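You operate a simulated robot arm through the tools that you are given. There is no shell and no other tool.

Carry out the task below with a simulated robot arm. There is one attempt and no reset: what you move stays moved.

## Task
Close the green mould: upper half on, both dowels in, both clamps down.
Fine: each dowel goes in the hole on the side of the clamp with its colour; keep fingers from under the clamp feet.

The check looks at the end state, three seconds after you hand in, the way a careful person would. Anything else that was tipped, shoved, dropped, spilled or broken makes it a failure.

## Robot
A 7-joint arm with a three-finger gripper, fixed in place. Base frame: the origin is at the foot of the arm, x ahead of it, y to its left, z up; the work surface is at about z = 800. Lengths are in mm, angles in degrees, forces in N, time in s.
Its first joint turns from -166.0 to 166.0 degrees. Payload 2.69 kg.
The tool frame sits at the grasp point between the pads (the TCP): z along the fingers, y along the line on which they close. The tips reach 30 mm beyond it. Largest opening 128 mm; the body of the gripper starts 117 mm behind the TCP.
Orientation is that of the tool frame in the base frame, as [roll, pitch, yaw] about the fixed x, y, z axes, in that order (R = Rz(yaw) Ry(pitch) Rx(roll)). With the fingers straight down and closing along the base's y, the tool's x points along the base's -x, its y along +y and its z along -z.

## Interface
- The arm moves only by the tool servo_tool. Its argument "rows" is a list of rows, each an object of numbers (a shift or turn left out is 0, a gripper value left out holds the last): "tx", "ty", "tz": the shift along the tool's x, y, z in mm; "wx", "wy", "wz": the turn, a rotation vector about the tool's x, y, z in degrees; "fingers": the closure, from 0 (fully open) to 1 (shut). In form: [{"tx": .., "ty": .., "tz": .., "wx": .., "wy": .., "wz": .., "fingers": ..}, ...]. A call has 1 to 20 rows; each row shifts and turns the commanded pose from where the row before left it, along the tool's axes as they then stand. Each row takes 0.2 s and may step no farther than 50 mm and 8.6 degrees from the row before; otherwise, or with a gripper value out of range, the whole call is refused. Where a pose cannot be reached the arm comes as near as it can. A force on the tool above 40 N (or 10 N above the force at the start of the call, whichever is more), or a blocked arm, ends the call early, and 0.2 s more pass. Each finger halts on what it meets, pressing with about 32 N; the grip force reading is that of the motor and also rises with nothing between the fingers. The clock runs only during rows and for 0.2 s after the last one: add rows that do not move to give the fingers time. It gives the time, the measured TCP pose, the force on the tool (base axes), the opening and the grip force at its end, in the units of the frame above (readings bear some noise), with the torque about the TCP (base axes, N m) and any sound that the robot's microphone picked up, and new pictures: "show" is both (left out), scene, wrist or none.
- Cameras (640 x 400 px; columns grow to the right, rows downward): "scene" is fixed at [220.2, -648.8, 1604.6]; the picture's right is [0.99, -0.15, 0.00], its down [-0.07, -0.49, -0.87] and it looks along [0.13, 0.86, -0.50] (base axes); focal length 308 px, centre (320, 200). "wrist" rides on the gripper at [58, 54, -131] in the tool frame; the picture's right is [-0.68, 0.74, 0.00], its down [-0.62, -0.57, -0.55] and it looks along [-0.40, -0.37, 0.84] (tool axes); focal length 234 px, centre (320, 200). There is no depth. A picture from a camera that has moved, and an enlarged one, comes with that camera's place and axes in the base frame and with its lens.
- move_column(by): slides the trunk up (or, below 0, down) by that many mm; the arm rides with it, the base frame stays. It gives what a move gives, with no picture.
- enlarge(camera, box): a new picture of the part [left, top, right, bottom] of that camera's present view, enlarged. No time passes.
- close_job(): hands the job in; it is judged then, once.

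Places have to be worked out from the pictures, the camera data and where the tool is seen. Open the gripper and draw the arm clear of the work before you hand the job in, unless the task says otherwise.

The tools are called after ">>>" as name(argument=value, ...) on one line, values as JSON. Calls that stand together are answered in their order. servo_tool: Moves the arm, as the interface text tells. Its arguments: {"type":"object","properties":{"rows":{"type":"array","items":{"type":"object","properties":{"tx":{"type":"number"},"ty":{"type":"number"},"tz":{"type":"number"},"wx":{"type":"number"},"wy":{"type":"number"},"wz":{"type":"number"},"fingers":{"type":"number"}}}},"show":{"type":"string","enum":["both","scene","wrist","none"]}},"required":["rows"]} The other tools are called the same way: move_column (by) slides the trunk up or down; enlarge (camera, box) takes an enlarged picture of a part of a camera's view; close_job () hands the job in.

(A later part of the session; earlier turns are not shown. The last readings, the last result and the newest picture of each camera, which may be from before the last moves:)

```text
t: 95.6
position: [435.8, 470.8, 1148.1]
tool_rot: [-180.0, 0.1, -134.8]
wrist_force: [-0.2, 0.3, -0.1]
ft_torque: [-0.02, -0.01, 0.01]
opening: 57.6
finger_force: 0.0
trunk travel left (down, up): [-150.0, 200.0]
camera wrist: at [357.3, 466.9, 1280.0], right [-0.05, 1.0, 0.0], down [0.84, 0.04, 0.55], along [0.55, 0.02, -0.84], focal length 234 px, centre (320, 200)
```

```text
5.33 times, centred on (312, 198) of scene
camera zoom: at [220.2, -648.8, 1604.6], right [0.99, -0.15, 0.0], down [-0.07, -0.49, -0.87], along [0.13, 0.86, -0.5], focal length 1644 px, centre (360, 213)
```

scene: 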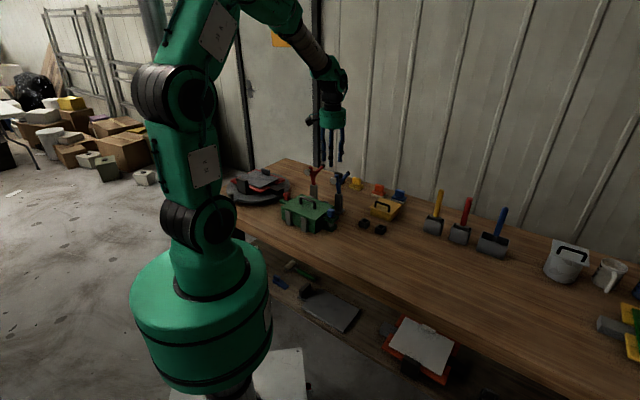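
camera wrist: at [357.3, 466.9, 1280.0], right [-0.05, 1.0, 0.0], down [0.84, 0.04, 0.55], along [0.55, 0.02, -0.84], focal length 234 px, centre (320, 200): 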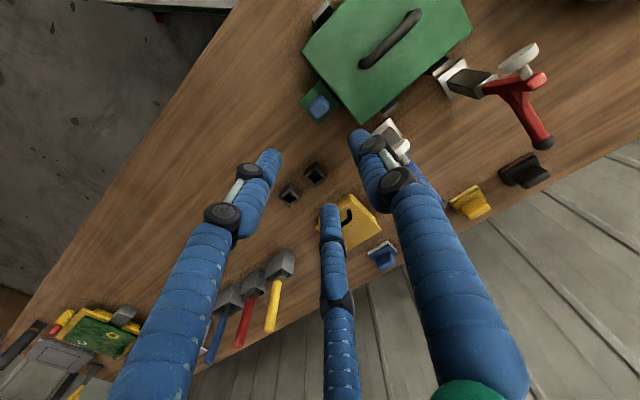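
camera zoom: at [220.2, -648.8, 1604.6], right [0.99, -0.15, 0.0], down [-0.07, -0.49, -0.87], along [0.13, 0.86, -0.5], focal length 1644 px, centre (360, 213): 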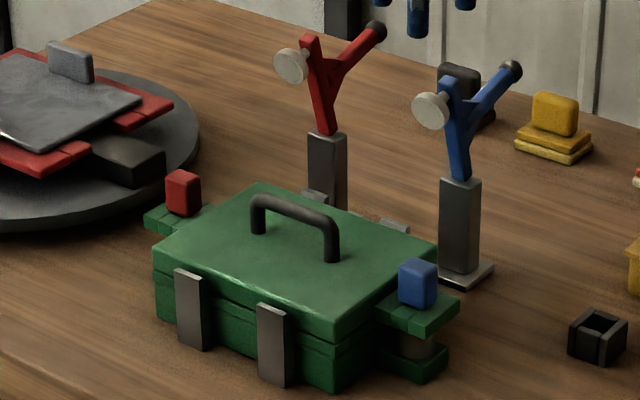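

Both dowels are seated. For the clamps I'll use the closed fingertips as a pusher from the far side of each handle, away from the feet. First I'll turn the tool back 90°, close the fingers and fly to the far side of the blue handle.

>>> servo_tool(rows=[{"wz": 8.2, "fingers": 1.0}, {"wz": 8.2}, {"wz": 8.2}, {"wz": 8.2}, {"wz": 8.2}, {"wz": 8.2}, {"wz": 8.2}, {"wz": 8.2}, {"wz": 8.2}, {"wz": 8.2}, {"wz": 8.0}, {"tx": 7.5, "ty": 35.9}, {"tx": 7.5, "ty": 35.9}, {"tx": 7.5, "ty": 35.9}, {"tx": 7.5, "ty": 35.9}, {"tx": 7.5, "ty": 35.9}, {"tx": 7.5, "ty": 35.9}, {"tx": 7.6, "ty": 36.2}, {}, {}], show="both")

```text
t: 99.8
position: [573.4, 684.6, 1149.9]
tool_rot: [180.0, 0.0, 135.1]
wrist_force: [-0.1, -0.1, -0.1]
ft_torque: [0.03, 0.01, -0.01]
opening: 2.3
finger_force: 31.0
trunk travel left (down, up): [-150.0, 200.0]
camera wrist: at [570.6, 764.8, 1280.8], right [1.0, 0.05, 0.0], down [0.04, -0.84, 0.55], along [0.03, -0.55, -0.84], focal length 234 px, centre (320, 200)
```

scene: 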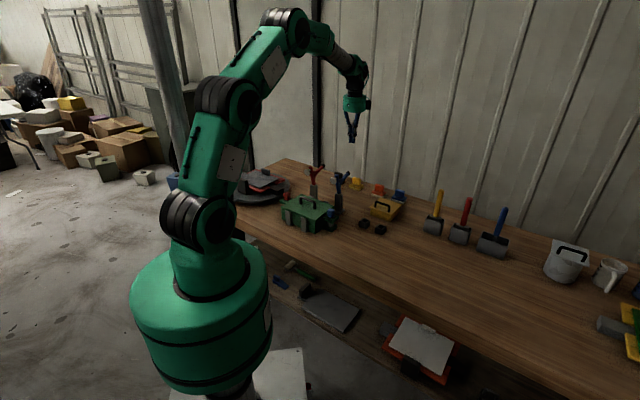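
wrist: 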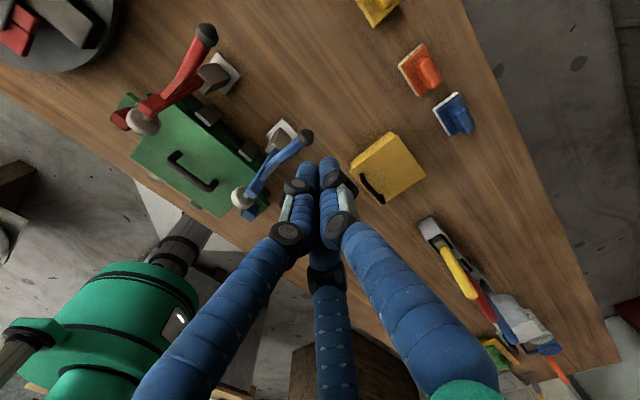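

I'll zoom in on both clamps from here to fix the handle positions.

>>> enlarge(camera="wrist", box=[210, 100, 350, 230])

>>> enlarge(camera="wrist", box=[90, 10, 260, 160])

>>> enlarge(camera="scene", box=[300, 90, 380, 210])

```text
3.08 times, centred on (280, 165) of wrist
camera zoom: at [570.6, 764.8, 1280.8], right [1.0, 0.05, 0.0], down [0.04, -0.84, 0.55], along [0.03, -0.55, -0.84], focal length 720 px, centre (443, 308)
```

zoom: 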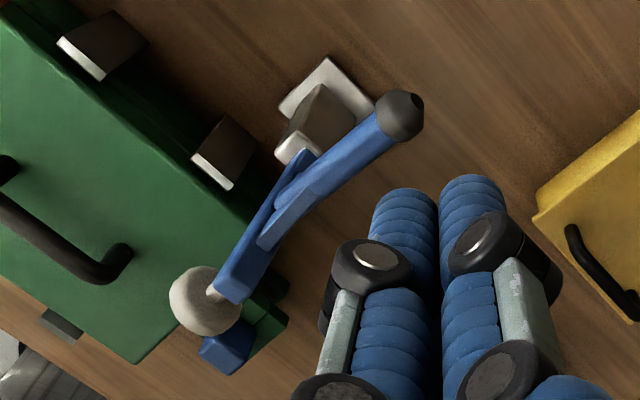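

```text
2.67 times, centred on (175, 85) of wrist
camera zoom: at [570.6, 764.8, 1280.8], right [1.0, 0.05, 0.0], down [0.04, -0.84, 0.55], along [0.03, -0.55, -0.84], focal length 624 px, centre (707, 507)
```

zoom: 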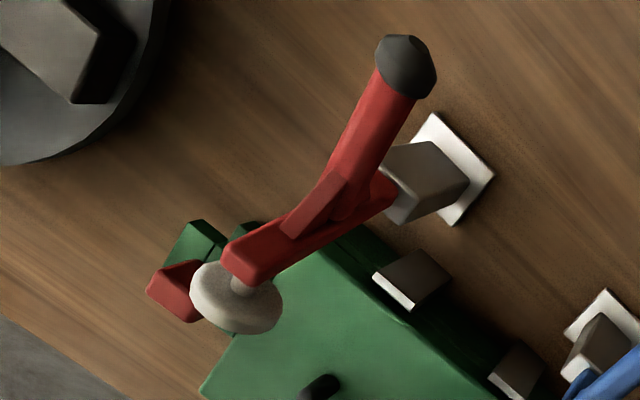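

```text
3.33 times, centred on (340, 150) of scene
camera zoom: at [220.2, -648.8, 1604.6], right [0.99, -0.15, 0.0], down [-0.07, -0.49, -0.87], along [0.13, 0.86, -0.5], focal length 1028 px, centre (253, 367)
```

zoom: 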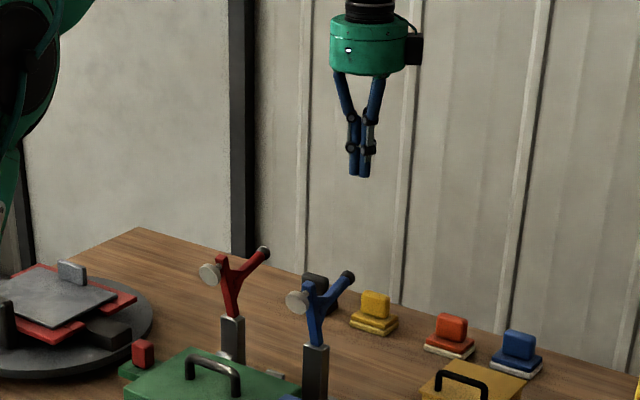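

The blue ball is near (555.5, 663, 978) and the red near (452, 769, 978). I'll descend behind the blue ball to TCP z≈1000, which puts the tips at about 970.

>>> servo_tool(rows=[{"tx": -1.3, "tz": 30}, {"tx": -1.4, "tz": 30}, {"tz": 30}, {"tz": 30}, {"tz": 29}, {}, {}], show="both")

>>> enlarge(camera="scene", box=[300, 130, 380, 230])

>>> enlarge(camera="wrist", box=[210, 100, 390, 250])

```text
t: 101.4
position: [578.7, 683.8, 998.6]
tool_rot: [180.0, 0.0, 135.2]
wrist_force: [0.4, 0.2, 0.5]
ft_torque: [0.02, 0.0, -0.01]
opening: 2.2
finger_force: 31.2
trunk travel left (down, up): [-150.0, 200.0]
camera wrist: at [574.8, 764.0, 1129.7], right [1.0, 0.05, 0.0], down [0.04, -0.84, 0.55], along [0.03, -0.55, -0.84], focal length 234 px, centre (320, 200)
```

scene: 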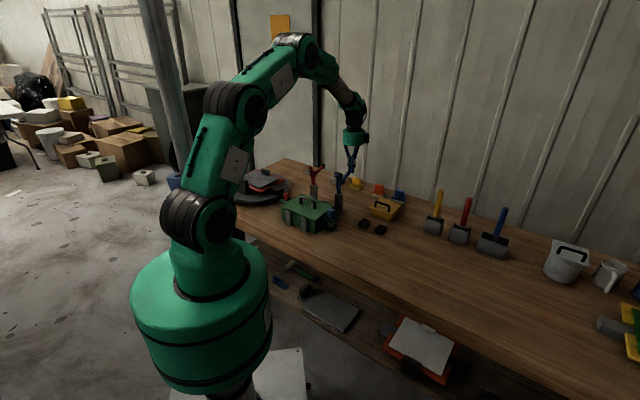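
wrist: 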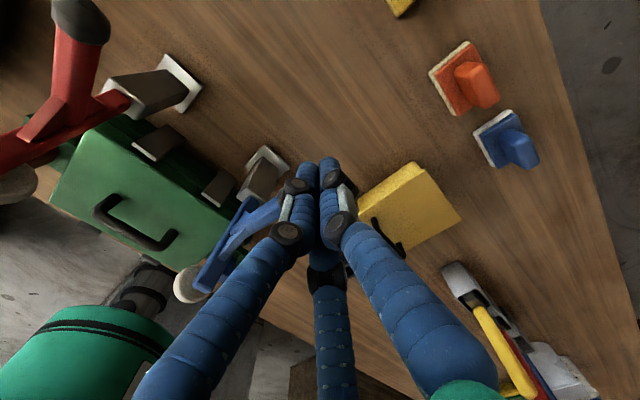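

```text
4.00 times, centred on (340, 180) of scene
camera zoom: at [220.2, -648.8, 1604.6], right [0.99, -0.15, 0.0], down [-0.07, -0.49, -0.87], along [0.13, 0.86, -0.5], focal length 1233 px, centre (240, 280)
```

zoom: 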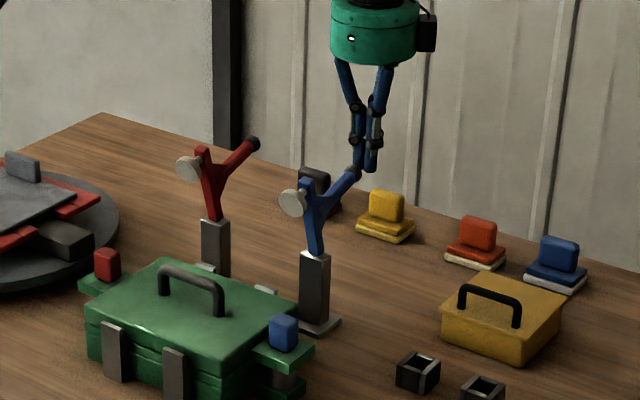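

```text
2.67 times, centred on (300, 175) of wrist
camera zoom: at [574.8, 764.0, 1129.7], right [1.0, 0.05, 0.0], down [0.04, -0.84, 0.55], along [0.03, -0.55, -0.84], focal length 624 px, centre (373, 267)
```

zoom: 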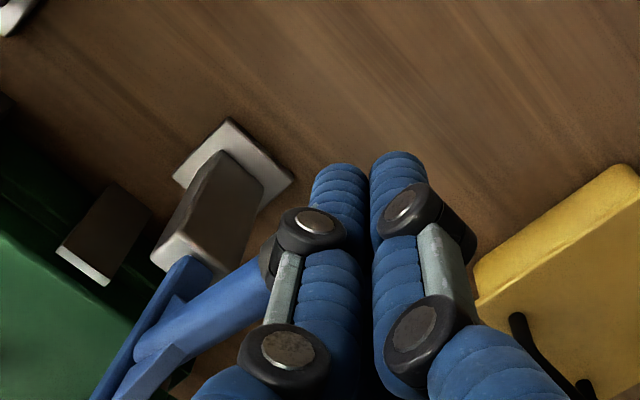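

The pusher is right behind the blue ball. I'll push toward the mould in small steps and watch the clamp swing.

>>> servo_tool(rows=[{"ty": -6}, {"ty": -6}, {"ty": -6}, {"ty": -6}, {"ty": -6}, {"ty": -6}, {"ty": -6}, {"ty": -6}, {}], show="both")

>>> enlarge(camera="scene", box=[290, 130, 370, 230])

```text
t: 102.7
position: [563.1, 665.7, 1006.0]
tool_rot: [179.1, -0.1, 135.2]
wrist_force: [3.1, 2.0, 3.0]
ft_torque: [0.01, -0.06, -0.03]
opening: 1.9
finger_force: 31.4
trunk travel left (down, up): [-150.0, 200.0]
stopped in row 6: the force on the tool passed its limit at 45 N (the readings are from after the stop); the commanded pose is now the measured one
camera wrist: at [557.1, 744.4, 1138.9], right [1.0, 0.05, 0.01], down [0.03, -0.84, 0.54], along [0.03, -0.54, -0.84], focal length 234 px, centre (320, 200)
```

scene: 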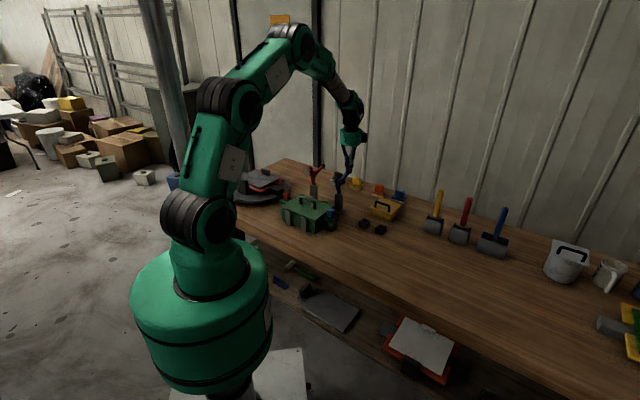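
wrist: 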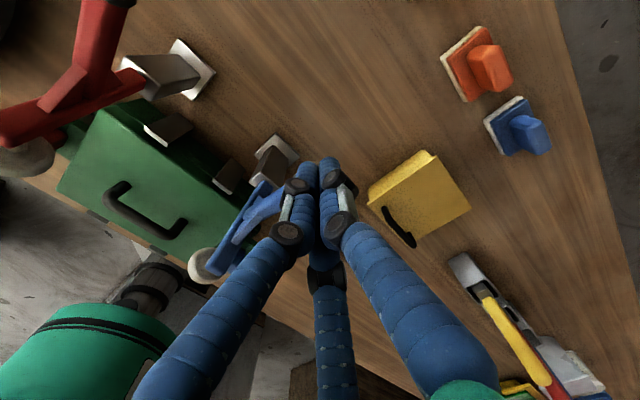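

```text
4.00 times, centred on (330, 180) of scene
camera zoom: at [220.2, -648.8, 1604.6], right [0.99, -0.15, 0.0], down [-0.07, -0.49, -0.87], along [0.13, 0.86, -0.5], focal length 1233 px, centre (280, 280)
```

zoom: 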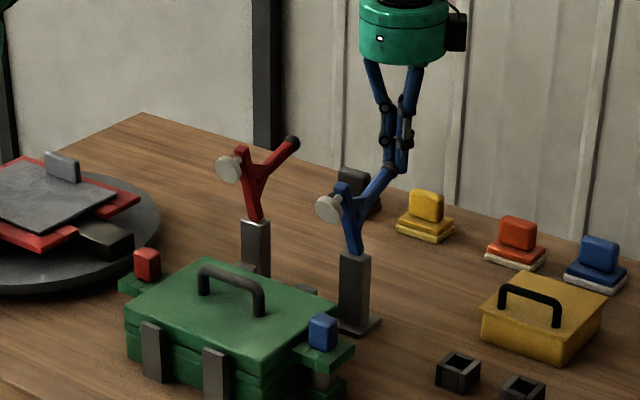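

The clamp has begun to swing, with the foot moved a few mm, but the push tripped the force limit and the arm rode up slightly. I'll go back to z 1000 and push more slowly.

>>> servo_tool(rows=[{"ty": -2}, {"ty": -2}, {"ty": -2}, {"ty": -2}, {}], show="wrist")

>>> enlarge(camera="scene", box=[310, 140, 370, 215])

```text
t: 103.9
position: [559.2, 662.8, 1011.9]
tool_rot: [178.6, -0.1, 135.2]
wrist_force: [2.2, 0.8, 1.4]
ft_torque: [0.03, -0.08, 0.02]
opening: 2.2
finger_force: 31.9
trunk travel left (down, up): [-150.0, 200.0]
stopped in row 5: the force on the tool passed its limit at 41 N (the readings are from after the stop); the commanded pose is now the measured one
camera wrist: at [552.7, 739.5, 1144.0], right [1.0, 0.05, 0.02], down [0.03, -0.85, 0.53], along [0.04, -0.53, -0.85], focal length 234 px, centre (320, 200)
```

wrist: 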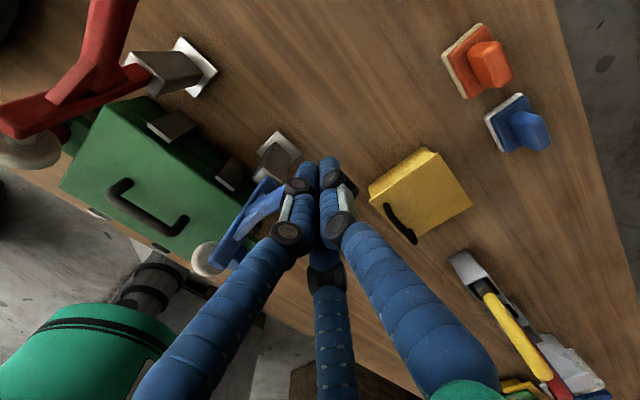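

```text
5.33 times, centred on (340, 178) of scene
camera zoom: at [220.2, -648.8, 1604.6], right [0.99, -0.15, 0.0], down [-0.07, -0.49, -0.87], along [0.13, 0.86, -0.5], focal length 1644 px, centre (213, 320)
```

zoom: 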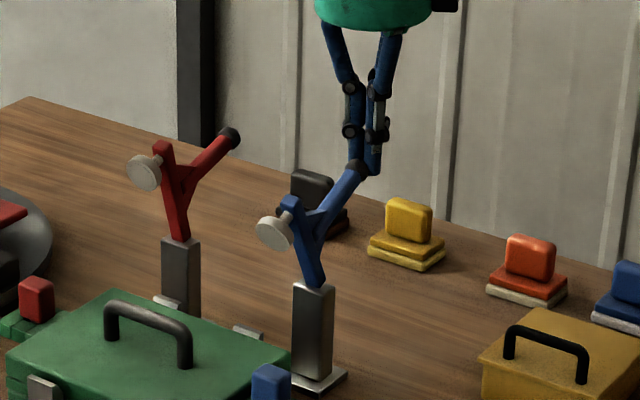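

The clamp is following, but the ball travels up an arc and drags the tip with it. I'll straighten the tool and follow the ball's arc instead of pushing flat.

>>> servo_tool(rows=[{"wx": 1.4, "tz": -1}, {"ty": -4.1, "tz": -2.4}, {"ty": -4.1, "tz": -2.4}, {"ty": -4.3, "tz": -2.1}, {"ty": -4.3, "tz": -2.0}, {"ty": -4.4, "tz": -1.7}, {"ty": -4.5, "tz": -1.7}, {}], show="wrist")

>>> enlarge(camera="scene", box=[310, 140, 370, 215])

```text
t: 105.7
position: [540.8, 643.8, 1026.2]
tool_rot: [180.0, -0.1, 135.2]
wrist_force: [5.6, 5.0, 16.3]
ft_torque: [0.11, 0.06, -0.04]
opening: 2.0
finger_force: 31.5
trunk travel left (down, up): [-150.0, 200.0]
camera wrist: at [536.5, 723.3, 1157.6], right [1.0, 0.05, 0.0], down [0.04, -0.84, 0.55], along [0.02, -0.55, -0.84], focal length 234 px, centre (320, 200)
```

wrist: 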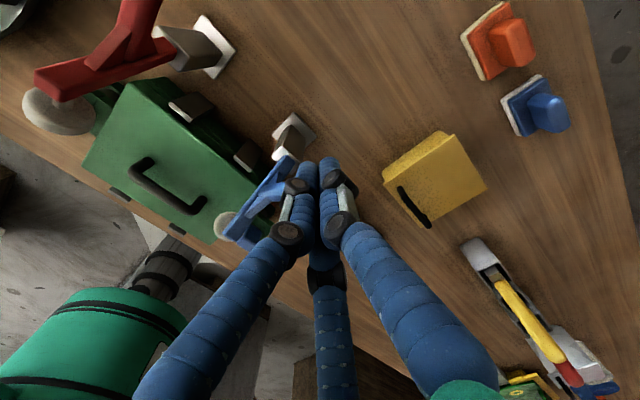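

```text
5.33 times, centred on (340, 178) of scene
camera zoom: at [220.2, -648.8, 1604.6], right [0.99, -0.15, 0.0], down [-0.07, -0.49, -0.87], along [0.13, 0.86, -0.5], focal length 1644 px, centre (213, 320)
```

zoom: 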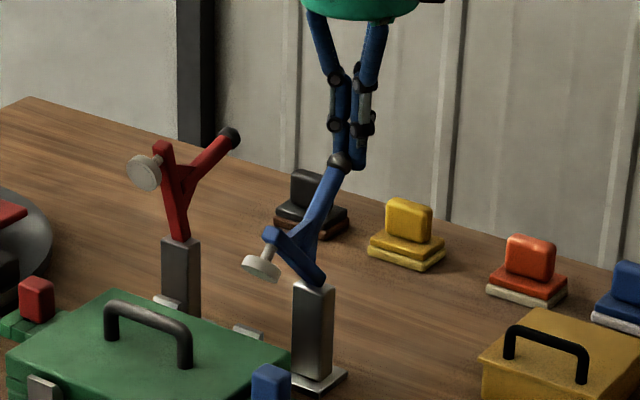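

It's working: the blue foot is coming down, about 29° so far. I'll keep following the arc over the top.

>>> servo_tool(rows=[{"ty": -4.6, "tz": -1.6}, {"ty": -4.6, "tz": -1.2}, {"ty": -4.7, "tz": -0.8}, {"ty": -4.7, "tz": -0.6}, {"ty": -4.75, "tz": -0.4}, {"ty": -4.75, "tz": -0.2}, {"ty": -4.75, "tz": 0.1}, {"ty": -4.75, "tz": 0.2}, {"ty": -4.75, "tz": 0.4}, {"ty": -4.75, "tz": 0.6}, {}], show="wrist")

>>> enlarge(camera="scene", box=[310, 140, 370, 215])

```text
t: 108.1
position: [506.2, 610.5, 1026.7]
tool_rot: [-180.0, 0.0, 135.2]
wrist_force: [0.5, -0.6, 0.2]
ft_torque: [0.02, 0.0, -0.01]
opening: 2.2
finger_force: 31.6
trunk travel left (down, up): [-150.0, 200.0]
camera wrist: at [503.0, 690.5, 1159.1], right [1.0, 0.05, 0.0], down [0.04, -0.84, 0.55], along [0.02, -0.55, -0.84], focal length 234 px, centre (320, 200)
```

wrist: 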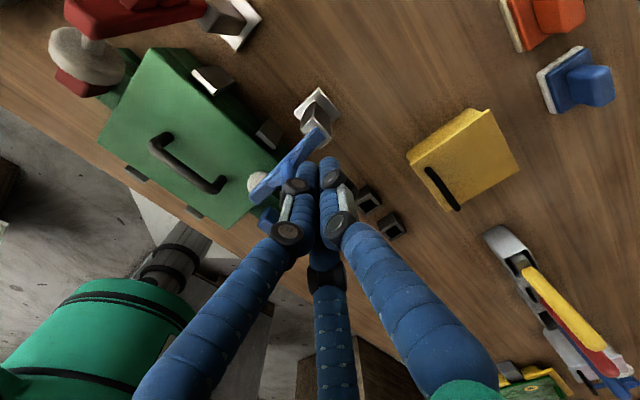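

```text
5.33 times, centred on (340, 178) of scene
camera zoom: at [220.2, -648.8, 1604.6], right [0.99, -0.15, 0.0], down [-0.07, -0.49, -0.87], along [0.13, 0.86, -0.5], focal length 1644 px, centre (213, 320)
```

zoom: 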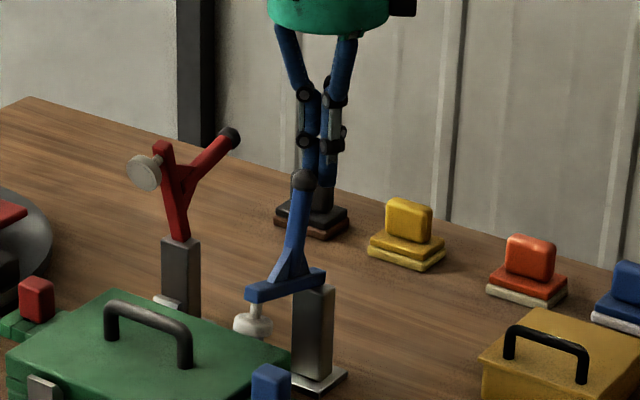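

The blue arm is almost horizontal, with the foot still about 30 mm above the plate. I'll keep pushing along the arc, now forward and down.

>>> servo_tool(rows=[{"ty": -4, "tz": 0.8}, {"ty": -4, "tz": 0.8}, {"ty": -4.5, "tz": 1.2}, {"ty": -4.5, "tz": 1.4}, {"ty": -4.4, "tz": 1.7}, {"ty": -4.4, "tz": 1.9}, {"ty": -4.3, "tz": 2.1}, {"ty": -4.2, "tz": 2.3}, {}], show="wrist")

>>> enlarge(camera="scene", box=[310, 140, 370, 215])

```text
t: 110.1
position: [485.5, 588.5, 1019.5]
tool_rot: [179.5, -0.2, 135.2]
wrist_force: [5.8, 7.6, -0.5]
ft_torque: [0.04, -0.26, -0.1]
opening: 2.2
finger_force: 31.3
trunk travel left (down, up): [-150.0, 200.0]
stopped in row 9: the force on the tool passed its limit at 42 N (the readings are from after the stop); the commanded pose is now the measured one
camera wrist: at [481.3, 667.7, 1151.8], right [1.0, 0.05, 0.01], down [0.03, -0.84, 0.54], along [0.03, -0.54, -0.84], focal length 234 px, centre (320, 200)
```

wrist: 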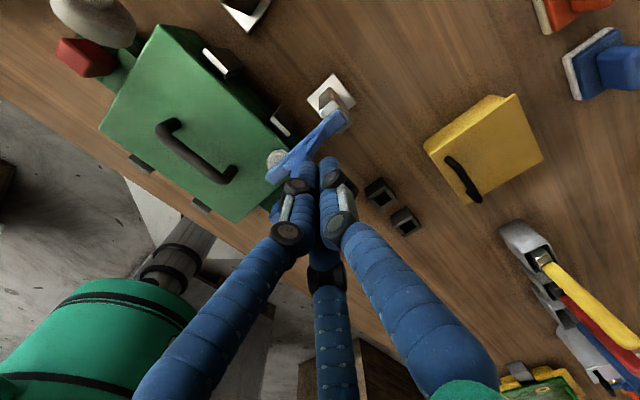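

```text
5.33 times, centred on (340, 178) of scene
camera zoom: at [220.2, -648.8, 1604.6], right [0.99, -0.15, 0.0], down [-0.07, -0.49, -0.87], along [0.13, 0.86, -0.5], focal length 1644 px, centre (213, 320)
```

zoom: 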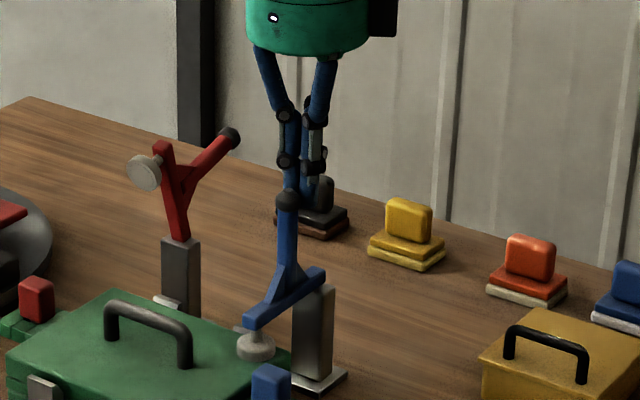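

The push met firm resistance at 42 N and the foot looks to be on the plate. I'll zoom in to verify contact.

>>> enlarge(camera="scene", box=[320, 170, 350, 215])

>>> enlarge(camera="wrist", box=[240, 60, 380, 220])

```text
8.89 times, centred on (335, 192) of scene
camera zoom: at [220.2, -648.8, 1604.6], right [0.99, -0.15, 0.0], down [-0.07, -0.49, -0.87], along [0.13, 0.86, -0.5], focal length 2740 px, centre (187, 267)
```

zoom: 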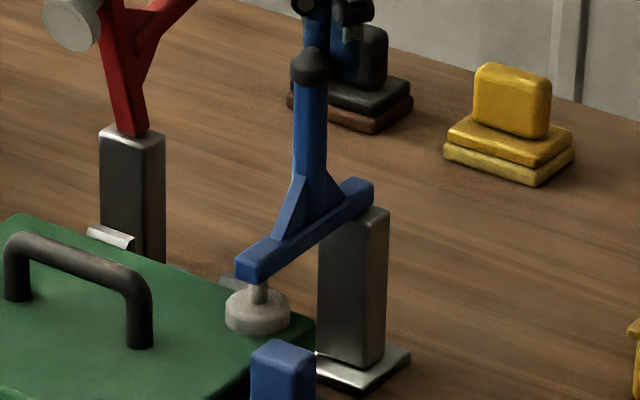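

```text
2.50 times, centred on (310, 140) of wrist
camera zoom: at [481.3, 667.7, 1151.8], right [1.0, 0.05, 0.01], down [0.03, -0.84, 0.54], along [0.03, -0.54, -0.84], focal length 585 px, centre (345, 350)
```

zoom: 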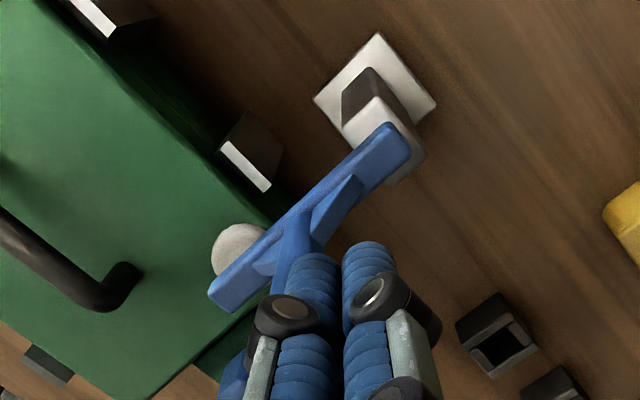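

The arm looks level and the foot flat on the plate. I'll take a closer look at the contact.

>>> enlarge(camera="scene", box=[325, 195, 345, 210])

```text
16.00 times, centred on (335, 202) of scene
camera zoom: at [220.2, -648.8, 1604.6], right [0.99, -0.15, 0.0], down [-0.07, -0.49, -0.87], along [0.13, 0.86, -0.5], focal length 4933 px, centre (80, 160)
```

zoom: 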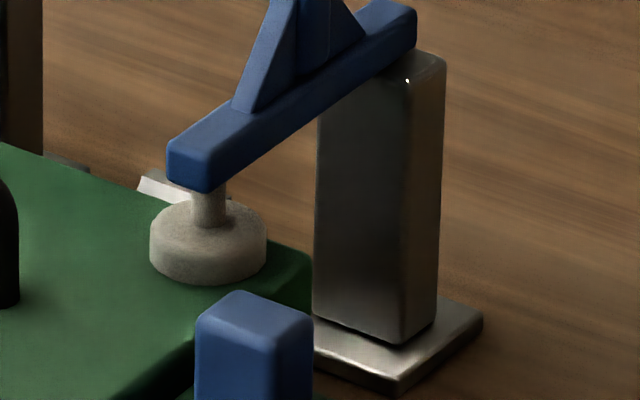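

The foot rests on the plate. I'll back the pusher away from the handle and check that the clamp stays down.

>>> servo_tool(rows=[{"ty": 5}, {"ty": 8}, {"ty": 10}, {"tz": -20}, {"tz": -30}, {"tz": -40}, {"tz": -40}, {"wx": 0.5}, {}], show="both")

>>> enlarge(camera="scene", box=[280, 160, 360, 230])

>>> enlarge(camera="scene", box=[325, 195, 345, 210])

```text
t: 112.1
position: [500.7, 604.0, 1148.7]
tool_rot: [-180.0, -0.3, 135.2]
wrist_force: [1.2, 0.6, -0.1]
ft_torque: [-0.04, 0.0, -0.02]
opening: 2.1
finger_force: 31.5
trunk travel left (down, up): [-150.0, 200.0]
camera wrist: at [497.3, 682.8, 1281.3], right [1.0, 0.05, 0.0], down [0.04, -0.84, 0.55], along [0.02, -0.55, -0.84], focal length 234 px, centre (320, 200)
```

scene: 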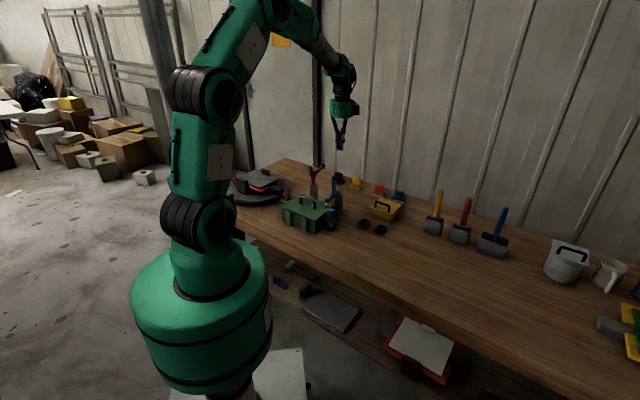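
wrist: 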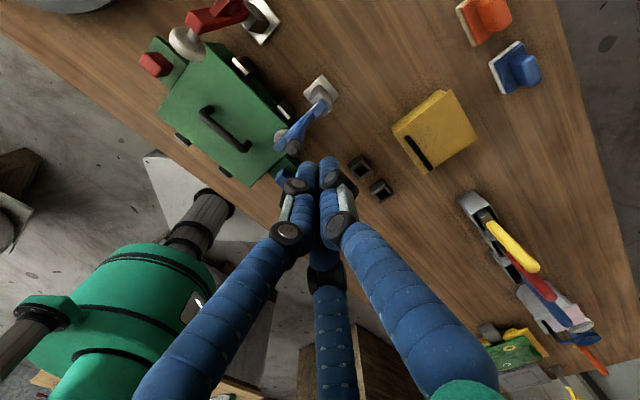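

```text
5.71 times, centred on (320, 195) of scene
camera zoom: at [220.2, -648.8, 1604.6], right [0.99, -0.15, 0.0], down [-0.07, -0.49, -0.87], along [0.13, 0.86, -0.5], focal length 1762 px, centre (320, 229)
```

zoom: 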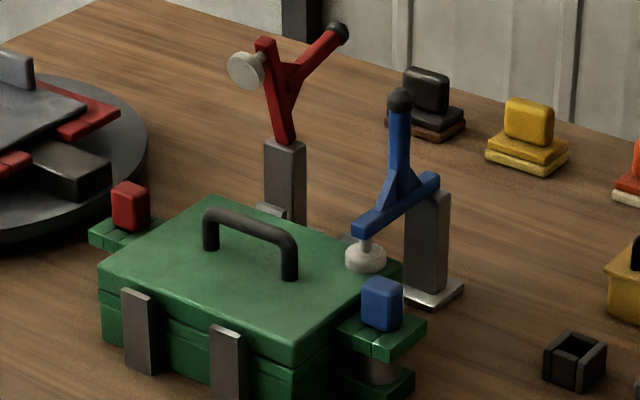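

```text
16.00 times, centred on (335, 202) of scene
camera zoom: at [220.2, -648.8, 1604.6], right [0.99, -0.15, 0.0], down [-0.07, -0.49, -0.87], along [0.13, 0.86, -0.5], focal length 4933 px, centre (80, 160)
```

zoom: 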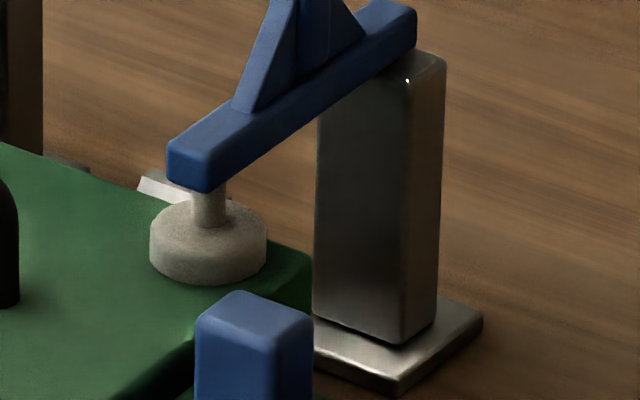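

The blue clamp stays down after release. Next I'll fly to the far side of the red handle.

>>> servo_tool(rows=[{"tx": 25.2, "ty": 18.7}, {"tx": 25.2, "ty": 18.7}, {"tx": 25.2, "ty": 18.7}, {"tx": 25.2, "ty": 18.7}, {"tx": 25.2, "ty": 18.7}, {"tx": 25.2, "ty": 18.6}, {}, {}], show="wrist")

>>> enlarge(camera="wrist", box=[190, 80, 350, 230])

```text
t: 113.9
position: [471.8, 789.7, 1150.5]
tool_rot: [-180.0, -0.1, 135.2]
wrist_force: [-0.4, 0.7, 0.7]
ft_torque: [0.03, -0.02, 0.02]
opening: 2.1
finger_force: 31.5
trunk travel left (down, up): [-150.0, 200.0]
camera wrist: at [468.3, 868.9, 1282.2], right [1.0, 0.05, 0.0], down [0.04, -0.84, 0.55], along [0.02, -0.55, -0.84], focal length 234 px, centre (320, 200)
```

wrist: 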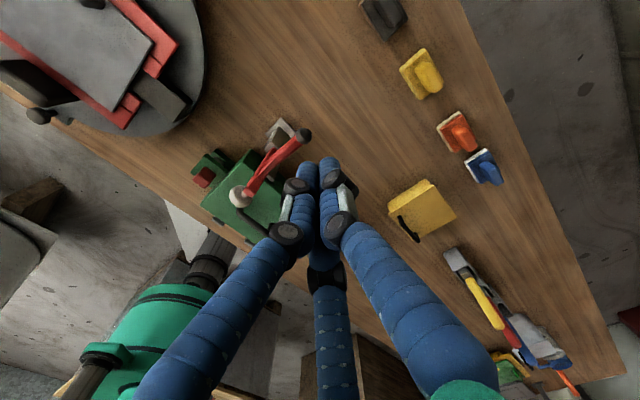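

```text
2.67 times, centred on (270, 155) of wrist
camera zoom: at [468.3, 868.9, 1282.2], right [1.0, 0.05, 0.0], down [0.04, -0.84, 0.55], along [0.02, -0.55, -0.84], focal length 624 px, centre (453, 320)
```

zoom: 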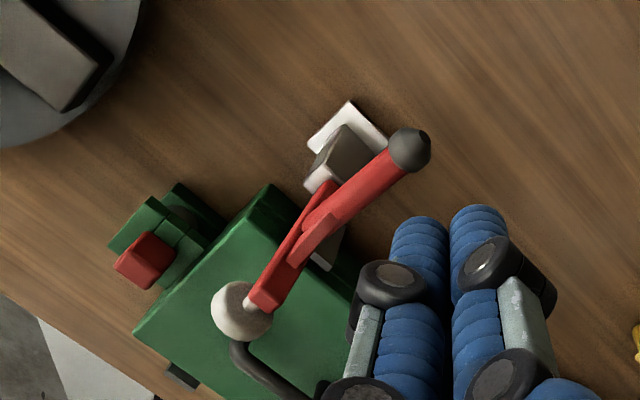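

The red ball is 29 mm in front of the tool axis and well lined up. I'll descend behind it to TCP z≈1000.

>>> servo_tool(rows=[{"tx": -0.5, "tz": 30}, {"tx": -0.5, "tz": 30}, {"tz": 30}, {"tz": 30}, {"tz": 29}, {}, {}], show="both")

>>> enlarge(camera="scene", box=[280, 130, 360, 230])

```text
t: 115.5
position: [471.5, 788.1, 1001.5]
tool_rot: [-179.9, -0.1, 135.2]
wrist_force: [0.5, -0.5, 0.2]
ft_torque: [-0.02, -0.02, 0.03]
opening: 2.5
finger_force: 31.6
trunk travel left (down, up): [-150.0, 200.0]
camera wrist: at [468.8, 868.1, 1133.7], right [1.0, 0.05, 0.0], down [0.04, -0.84, 0.55], along [0.02, -0.55, -0.84], focal length 234 px, centre (320, 200)
```

scene: 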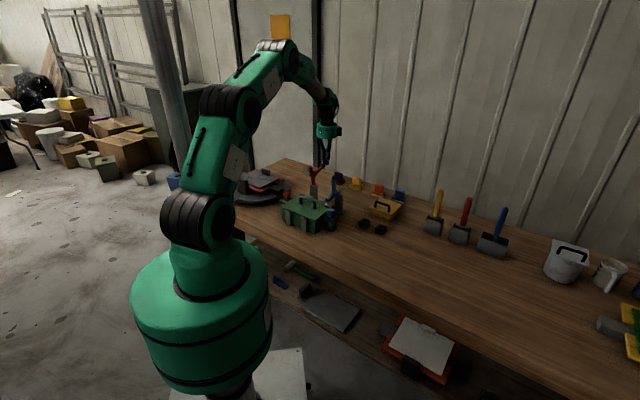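
wrist: 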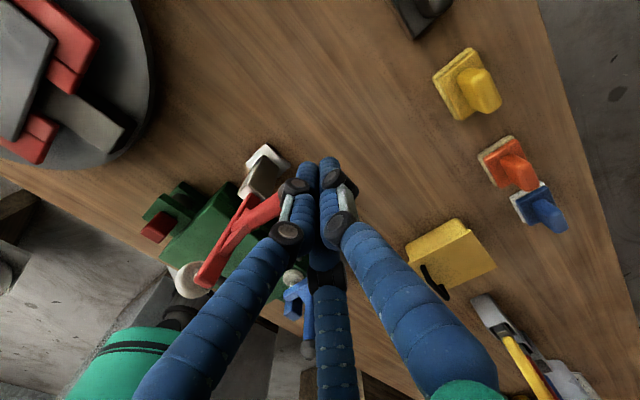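

```text
4.00 times, centred on (320, 180) of scene
camera zoom: at [220.2, -648.8, 1604.6], right [0.99, -0.15, 0.0], down [-0.07, -0.49, -0.87], along [0.13, 0.86, -0.5], focal length 1233 px, centre (320, 280)
```

zoom: 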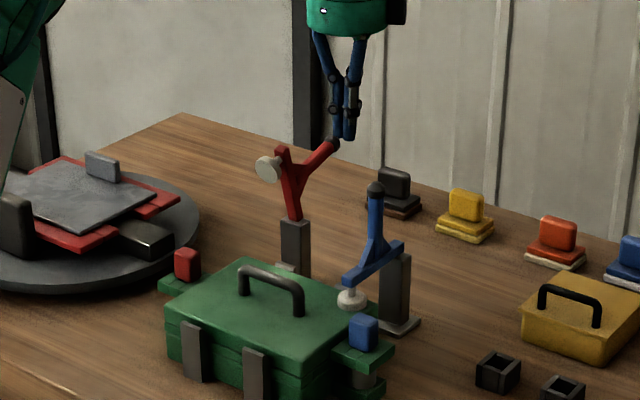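

The pusher is just behind the red ball. I'll close the small gap and follow the arc from the start this time.

>>> servo_tool(rows=[{"ty": -2.5}, {"ty": -2.5}, {"ty": -3.5, "tz": -3.2}, {"ty": -3.5, "tz": -3.2}, {"ty": -3.8, "tz": -2.9}, {"ty": -3.8, "tz": -2.9}, {"ty": -4.0, "tz": -2.55}, {"ty": -4.0, "tz": -2.55}, {"ty": -4.2, "tz": -2.2}, {"ty": -4.2, "tz": -2.2}, {"ty": -4.4, "tz": -1.8}, {"ty": -4.4, "tz": -1.8}, {"ty": -4.55, "tz": -1.45}, {"ty": -4.55, "tz": -1.45}, {}], show="wrist")

>>> enlarge(camera="scene", box=[290, 130, 360, 215])

```text
t: 118.7
position: [435.3, 751.3, 1030.0]
tool_rot: [-179.9, -0.2, 135.3]
wrist_force: [-0.3, 1.0, -0.2]
ft_torque: [0.01, 0.01, 0.01]
opening: 2.1
finger_force: 31.5
trunk travel left (down, up): [-150.0, 200.0]
camera wrist: at [431.6, 830.3, 1161.3], right [1.0, 0.05, 0.0], down [0.04, -0.84, 0.55], along [0.02, -0.55, -0.84], focal length 234 px, centre (320, 200)
```

wrist: 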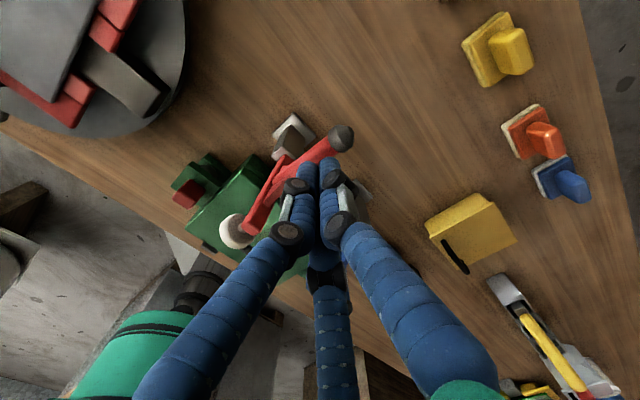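

```text
4.71 times, centred on (325, 172) of scene
camera zoom: at [220.2, -648.8, 1604.6], right [0.99, -0.15, 0.0], down [-0.07, -0.49, -0.87], along [0.13, 0.86, -0.5], focal length 1451 px, centre (296, 329)
```

zoom: 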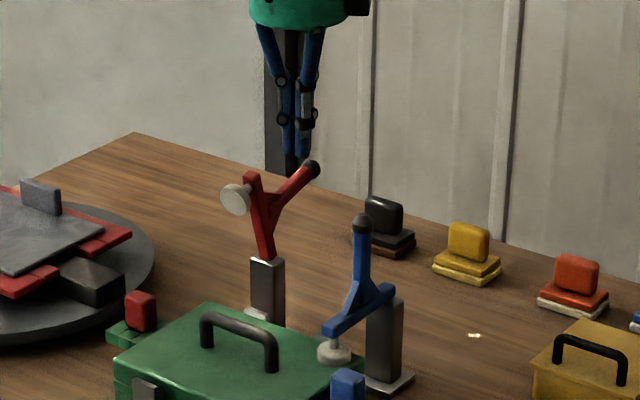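

The tip rode over the top of the ball because I rose too early; the red clamp hasn't moved. I'll go up, back behind the ball and down a bit lower than before.

>>> servo_tool(rows=[{"tz": -15}, {"ty": 18}, {"ty": 18}, {"ty": 18.5}, {"tz": 20}, {"tz": 20}, {"tz": 14}, {}, {}], show="both")

>>> enlarge(camera="scene", box=[290, 130, 360, 215])

```text
t: 120.7
position: [472.5, 789.9, 990.3]
tool_rot: [180.0, -0.2, 135.2]
wrist_force: [-1.0, -0.5, 1.0]
ft_torque: [-0.01, -0.01, -0.02]
opening: 2.0
finger_force: 31.5
trunk travel left (down, up): [-150.0, 200.0]
camera wrist: at [469.1, 868.8, 1121.9], right [1.0, 0.05, 0.0], down [0.04, -0.84, 0.55], along [0.02, -0.55, -0.84], focal length 234 px, centre (320, 200)
```

scene: 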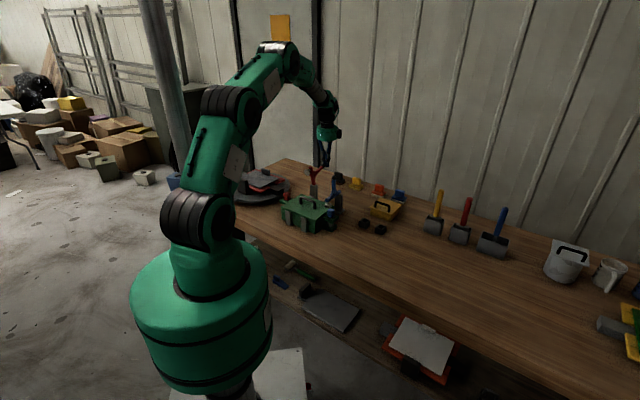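
wrist: 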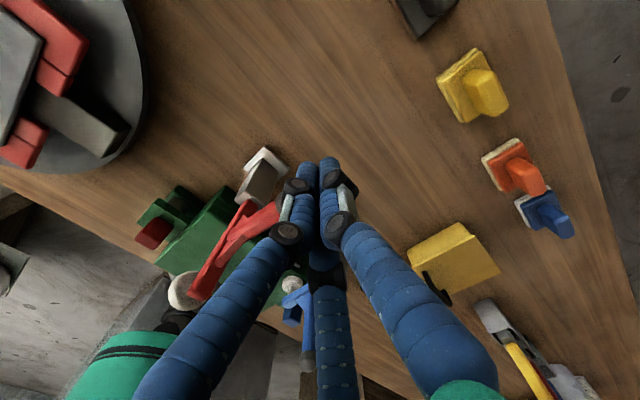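

```text
4.71 times, centred on (325, 172) of scene
camera zoom: at [220.2, -648.8, 1604.6], right [0.99, -0.15, 0.0], down [-0.07, -0.49, -0.87], along [0.13, 0.86, -0.5], focal length 1451 px, centre (296, 329)
```

zoom: 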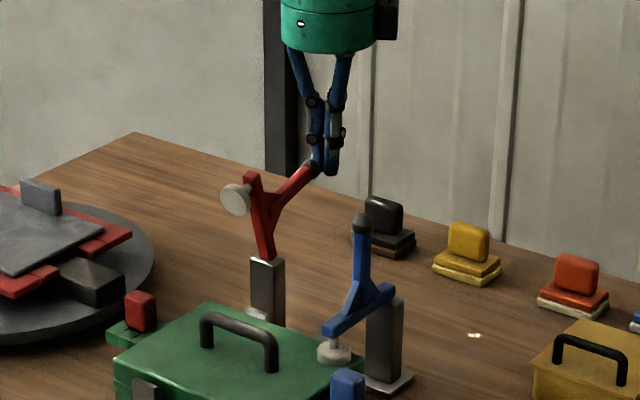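

The tips are now about 18 mm below the ball's centre. I'll push flat and slowly until it engages, then check.

>>> servo_tool(rows=[{"ty": -2.5}, {"ty": -2.5}, {"ty": -2.5}, {"ty": -2.5}, {"ty": -2.5, "tz": -1}, {"ty": -2.5, "tz": -1}, {}], show="none")

>>> enlarge(camera="scene", box=[290, 130, 360, 215])

```text
t: 122.3
position: [463.4, 779.6, 991.9]
tool_rot: [180.0, -0.2, 135.2]
wrist_force: [-0.1, -0.3, -0.3]
ft_torque: [-0.01, 0.07, -0.02]
opening: 2.0
finger_force: 31.1
trunk travel left (down, up): [-150.0, 200.0]
```

```text
4.71 times, centred on (325, 172) of scene
camera zoom: at [220.2, -648.8, 1604.6], right [0.99, -0.15, 0.0], down [-0.07, -0.49, -0.87], along [0.13, 0.86, -0.5], focal length 1451 px, centre (296, 329)
```

zoom: 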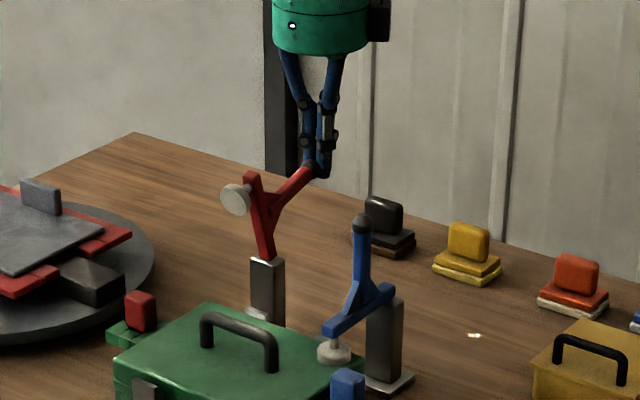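

No contact yet, so I'll continue slowly.

>>> servo_tool(rows=[{"ty": -2}, {"ty": -2}, {"ty": -2}, {"ty": -2, "tz": -1}, {"ty": -2, "tz": -1}, {}], show="none")

>>> enlarge(camera="scene", box=[290, 130, 360, 215])

```text
t: 123.7
position: [454.2, 773.6, 992.0]
tool_rot: [-179.9, -0.2, 135.2]
wrist_force: [0.3, -0.1, -0.1]
ft_torque: [0.0, -0.03, -0.02]
opening: 2.2
finger_force: 31.2
trunk travel left (down, up): [-150.0, 200.0]
```

```text
4.71 times, centred on (325, 172) of scene
camera zoom: at [220.2, -648.8, 1604.6], right [0.99, -0.15, 0.0], down [-0.07, -0.49, -0.87], along [0.13, 0.86, -0.5], focal length 1451 px, centre (296, 329)
```

zoom: 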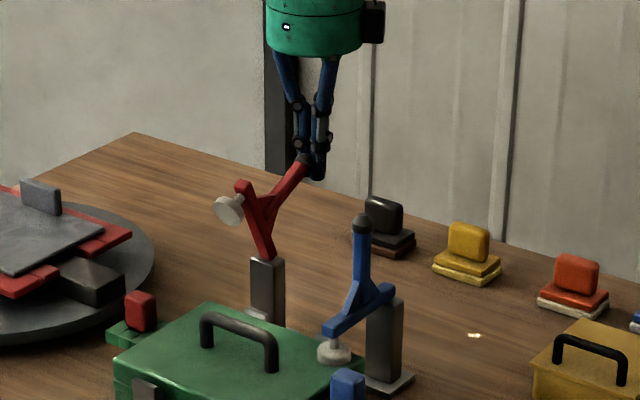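

The red clamp is now swinging with very little force. I'll keep following the arc with the tip below the ball.

>>> servo_tool(rows=[{"ty": -4, "tz": -2.4}, {"ty": -4, "tz": -2.4}, {"ty": -4.2, "tz": -2.2}, {"ty": -4.2, "tz": -2.0}, {"ty": -4.3, "tz": -1.9}, {"ty": -4.4, "tz": -1.7}, {"ty": -4.5, "tz": -1.5}, {"ty": -4.5, "tz": -1.3}, {"ty": -4.6, "tz": -1.1}, {"ty": -4.6, "tz": -1.0}, {}], show="none")

>>> enlarge(camera="scene", box=[290, 130, 360, 215])

```text
t: 126.1
position: [424.6, 741.2, 1012.6]
tool_rot: [180.0, -0.2, 135.2]
wrist_force: [-0.4, 0.1, 0.3]
ft_torque: [0.02, 0.01, 0.02]
opening: 2.4
finger_force: 31.3
trunk travel left (down, up): [-150.0, 200.0]
```

```text
4.71 times, centred on (325, 172) of scene
camera zoom: at [220.2, -648.8, 1604.6], right [0.99, -0.15, 0.0], down [-0.07, -0.49, -0.87], along [0.13, 0.86, -0.5], focal length 1451 px, centre (296, 329)
```

zoom: 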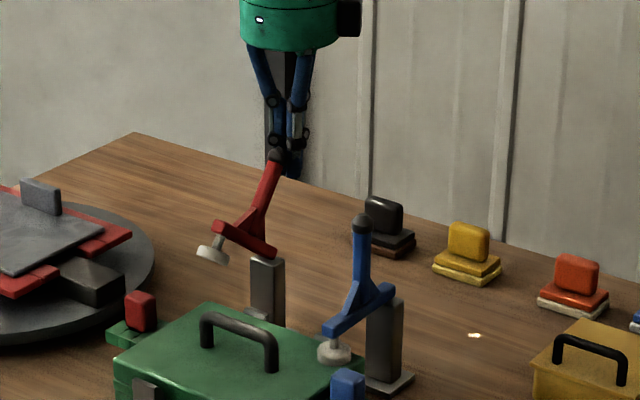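

It's halfway down. I'll continue over the top of the arc.

>>> servo_tool(rows=[{"ty": -4.7, "tz": -0.7}, {"ty": -4.7, "tz": -0.5}, {"ty": -4.7, "tz": -0.3}, {"ty": -4.7, "tz": -0.1}, {"ty": -4.7, "tz": 0.1}, {"ty": -4.7, "tz": 0.3}, {"ty": -4.7, "tz": 0.4}, {"ty": -4.7, "tz": 0.6}, {"ty": -4.7, "tz": 0.8}, {"ty": -4.5, "tz": 1.0}, {}], show="none")

>>> enlarge(camera="scene", box=[290, 130, 360, 215])

```text
t: 128.5
position: [391.4, 709.1, 1009.2]
tool_rot: [-180.0, -0.1, 135.2]
wrist_force: [0.2, -0.1, 0.6]
ft_torque: [0.01, -0.03, 0.01]
opening: 2.2
finger_force: 31.2
trunk travel left (down, up): [-150.0, 200.0]
```

```text
4.71 times, centred on (325, 172) of scene
camera zoom: at [220.2, -648.8, 1604.6], right [0.99, -0.15, 0.0], down [-0.07, -0.49, -0.87], along [0.13, 0.86, -0.5], focal length 1451 px, centre (296, 329)
```

zoom: 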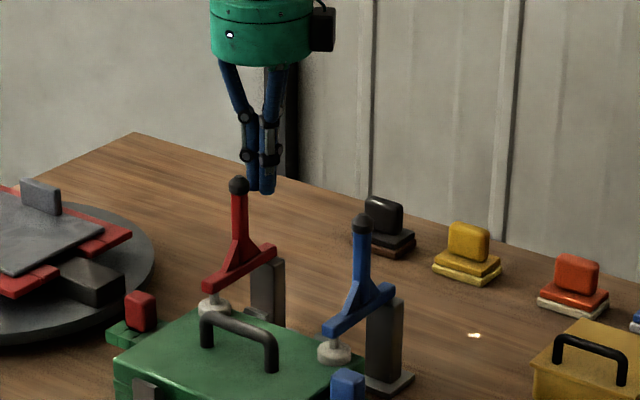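

The red clamp is almost down, with its arm a few degrees above the blue one's. I'll continue until it meets firm resistance like the blue.

>>> servo_tool(rows=[{"ty": -4, "tz": 0.8}, {"ty": -4, "tz": 1.0}, {"ty": -4, "tz": 1.2}, {"ty": -3.5, "tz": 1.2}, {"ty": -3, "tz": 1.2}, {"ty": -3, "tz": 1.2}, {"ty": -2, "tz": 0.8}, {}], show="both")

>>> enlarge(camera="scene", box=[290, 150, 350, 220])

```text
t: 130.2
position: [379.9, 695.8, 1007.5]
tool_rot: [179.3, -0.4, 135.1]
wrist_force: [7.1, 6.6, -2.3]
ft_torque: [-0.05, -0.12, -0.08]
opening: 2.1
finger_force: 32.1
trunk travel left (down, up): [-150.0, 200.0]
stopped in row 8: the force on the tool passed its limit at 42 N (the readings are from after the stop); the commanded pose is now the measured one
camera wrist: at [375.2, 773.9, 1138.8], right [1.0, 0.04, 0.01], down [0.03, -0.84, 0.54], along [0.03, -0.54, -0.84], focal length 234 px, centre (320, 200)
```

scene: 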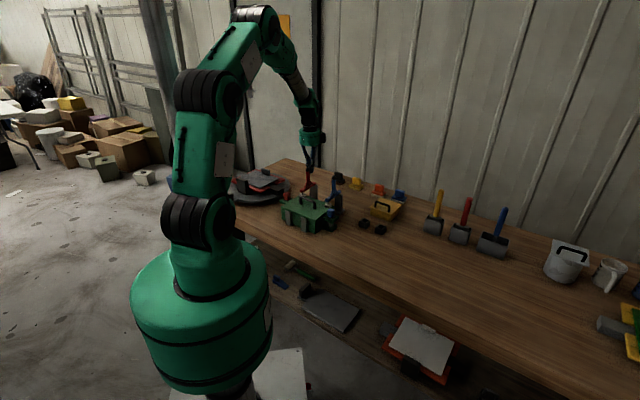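
wrist: 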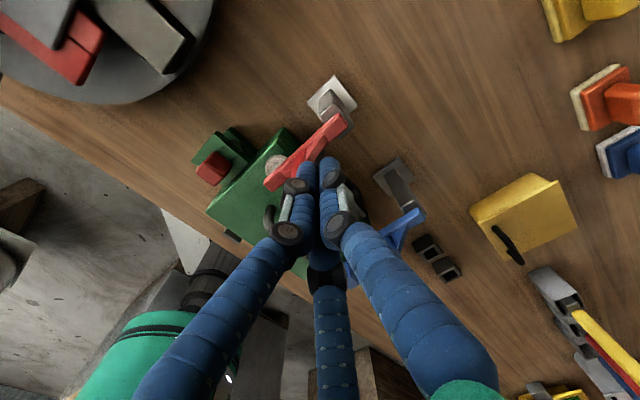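

```text
5.71 times, centred on (320, 185) of scene
camera zoom: at [220.2, -648.8, 1604.6], right [0.99, -0.15, 0.0], down [-0.07, -0.49, -0.87], along [0.13, 0.86, -0.5], focal length 1762 px, centre (320, 286)
```

zoom: 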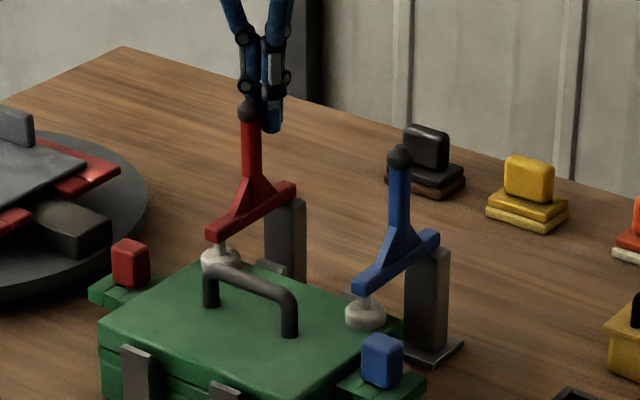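

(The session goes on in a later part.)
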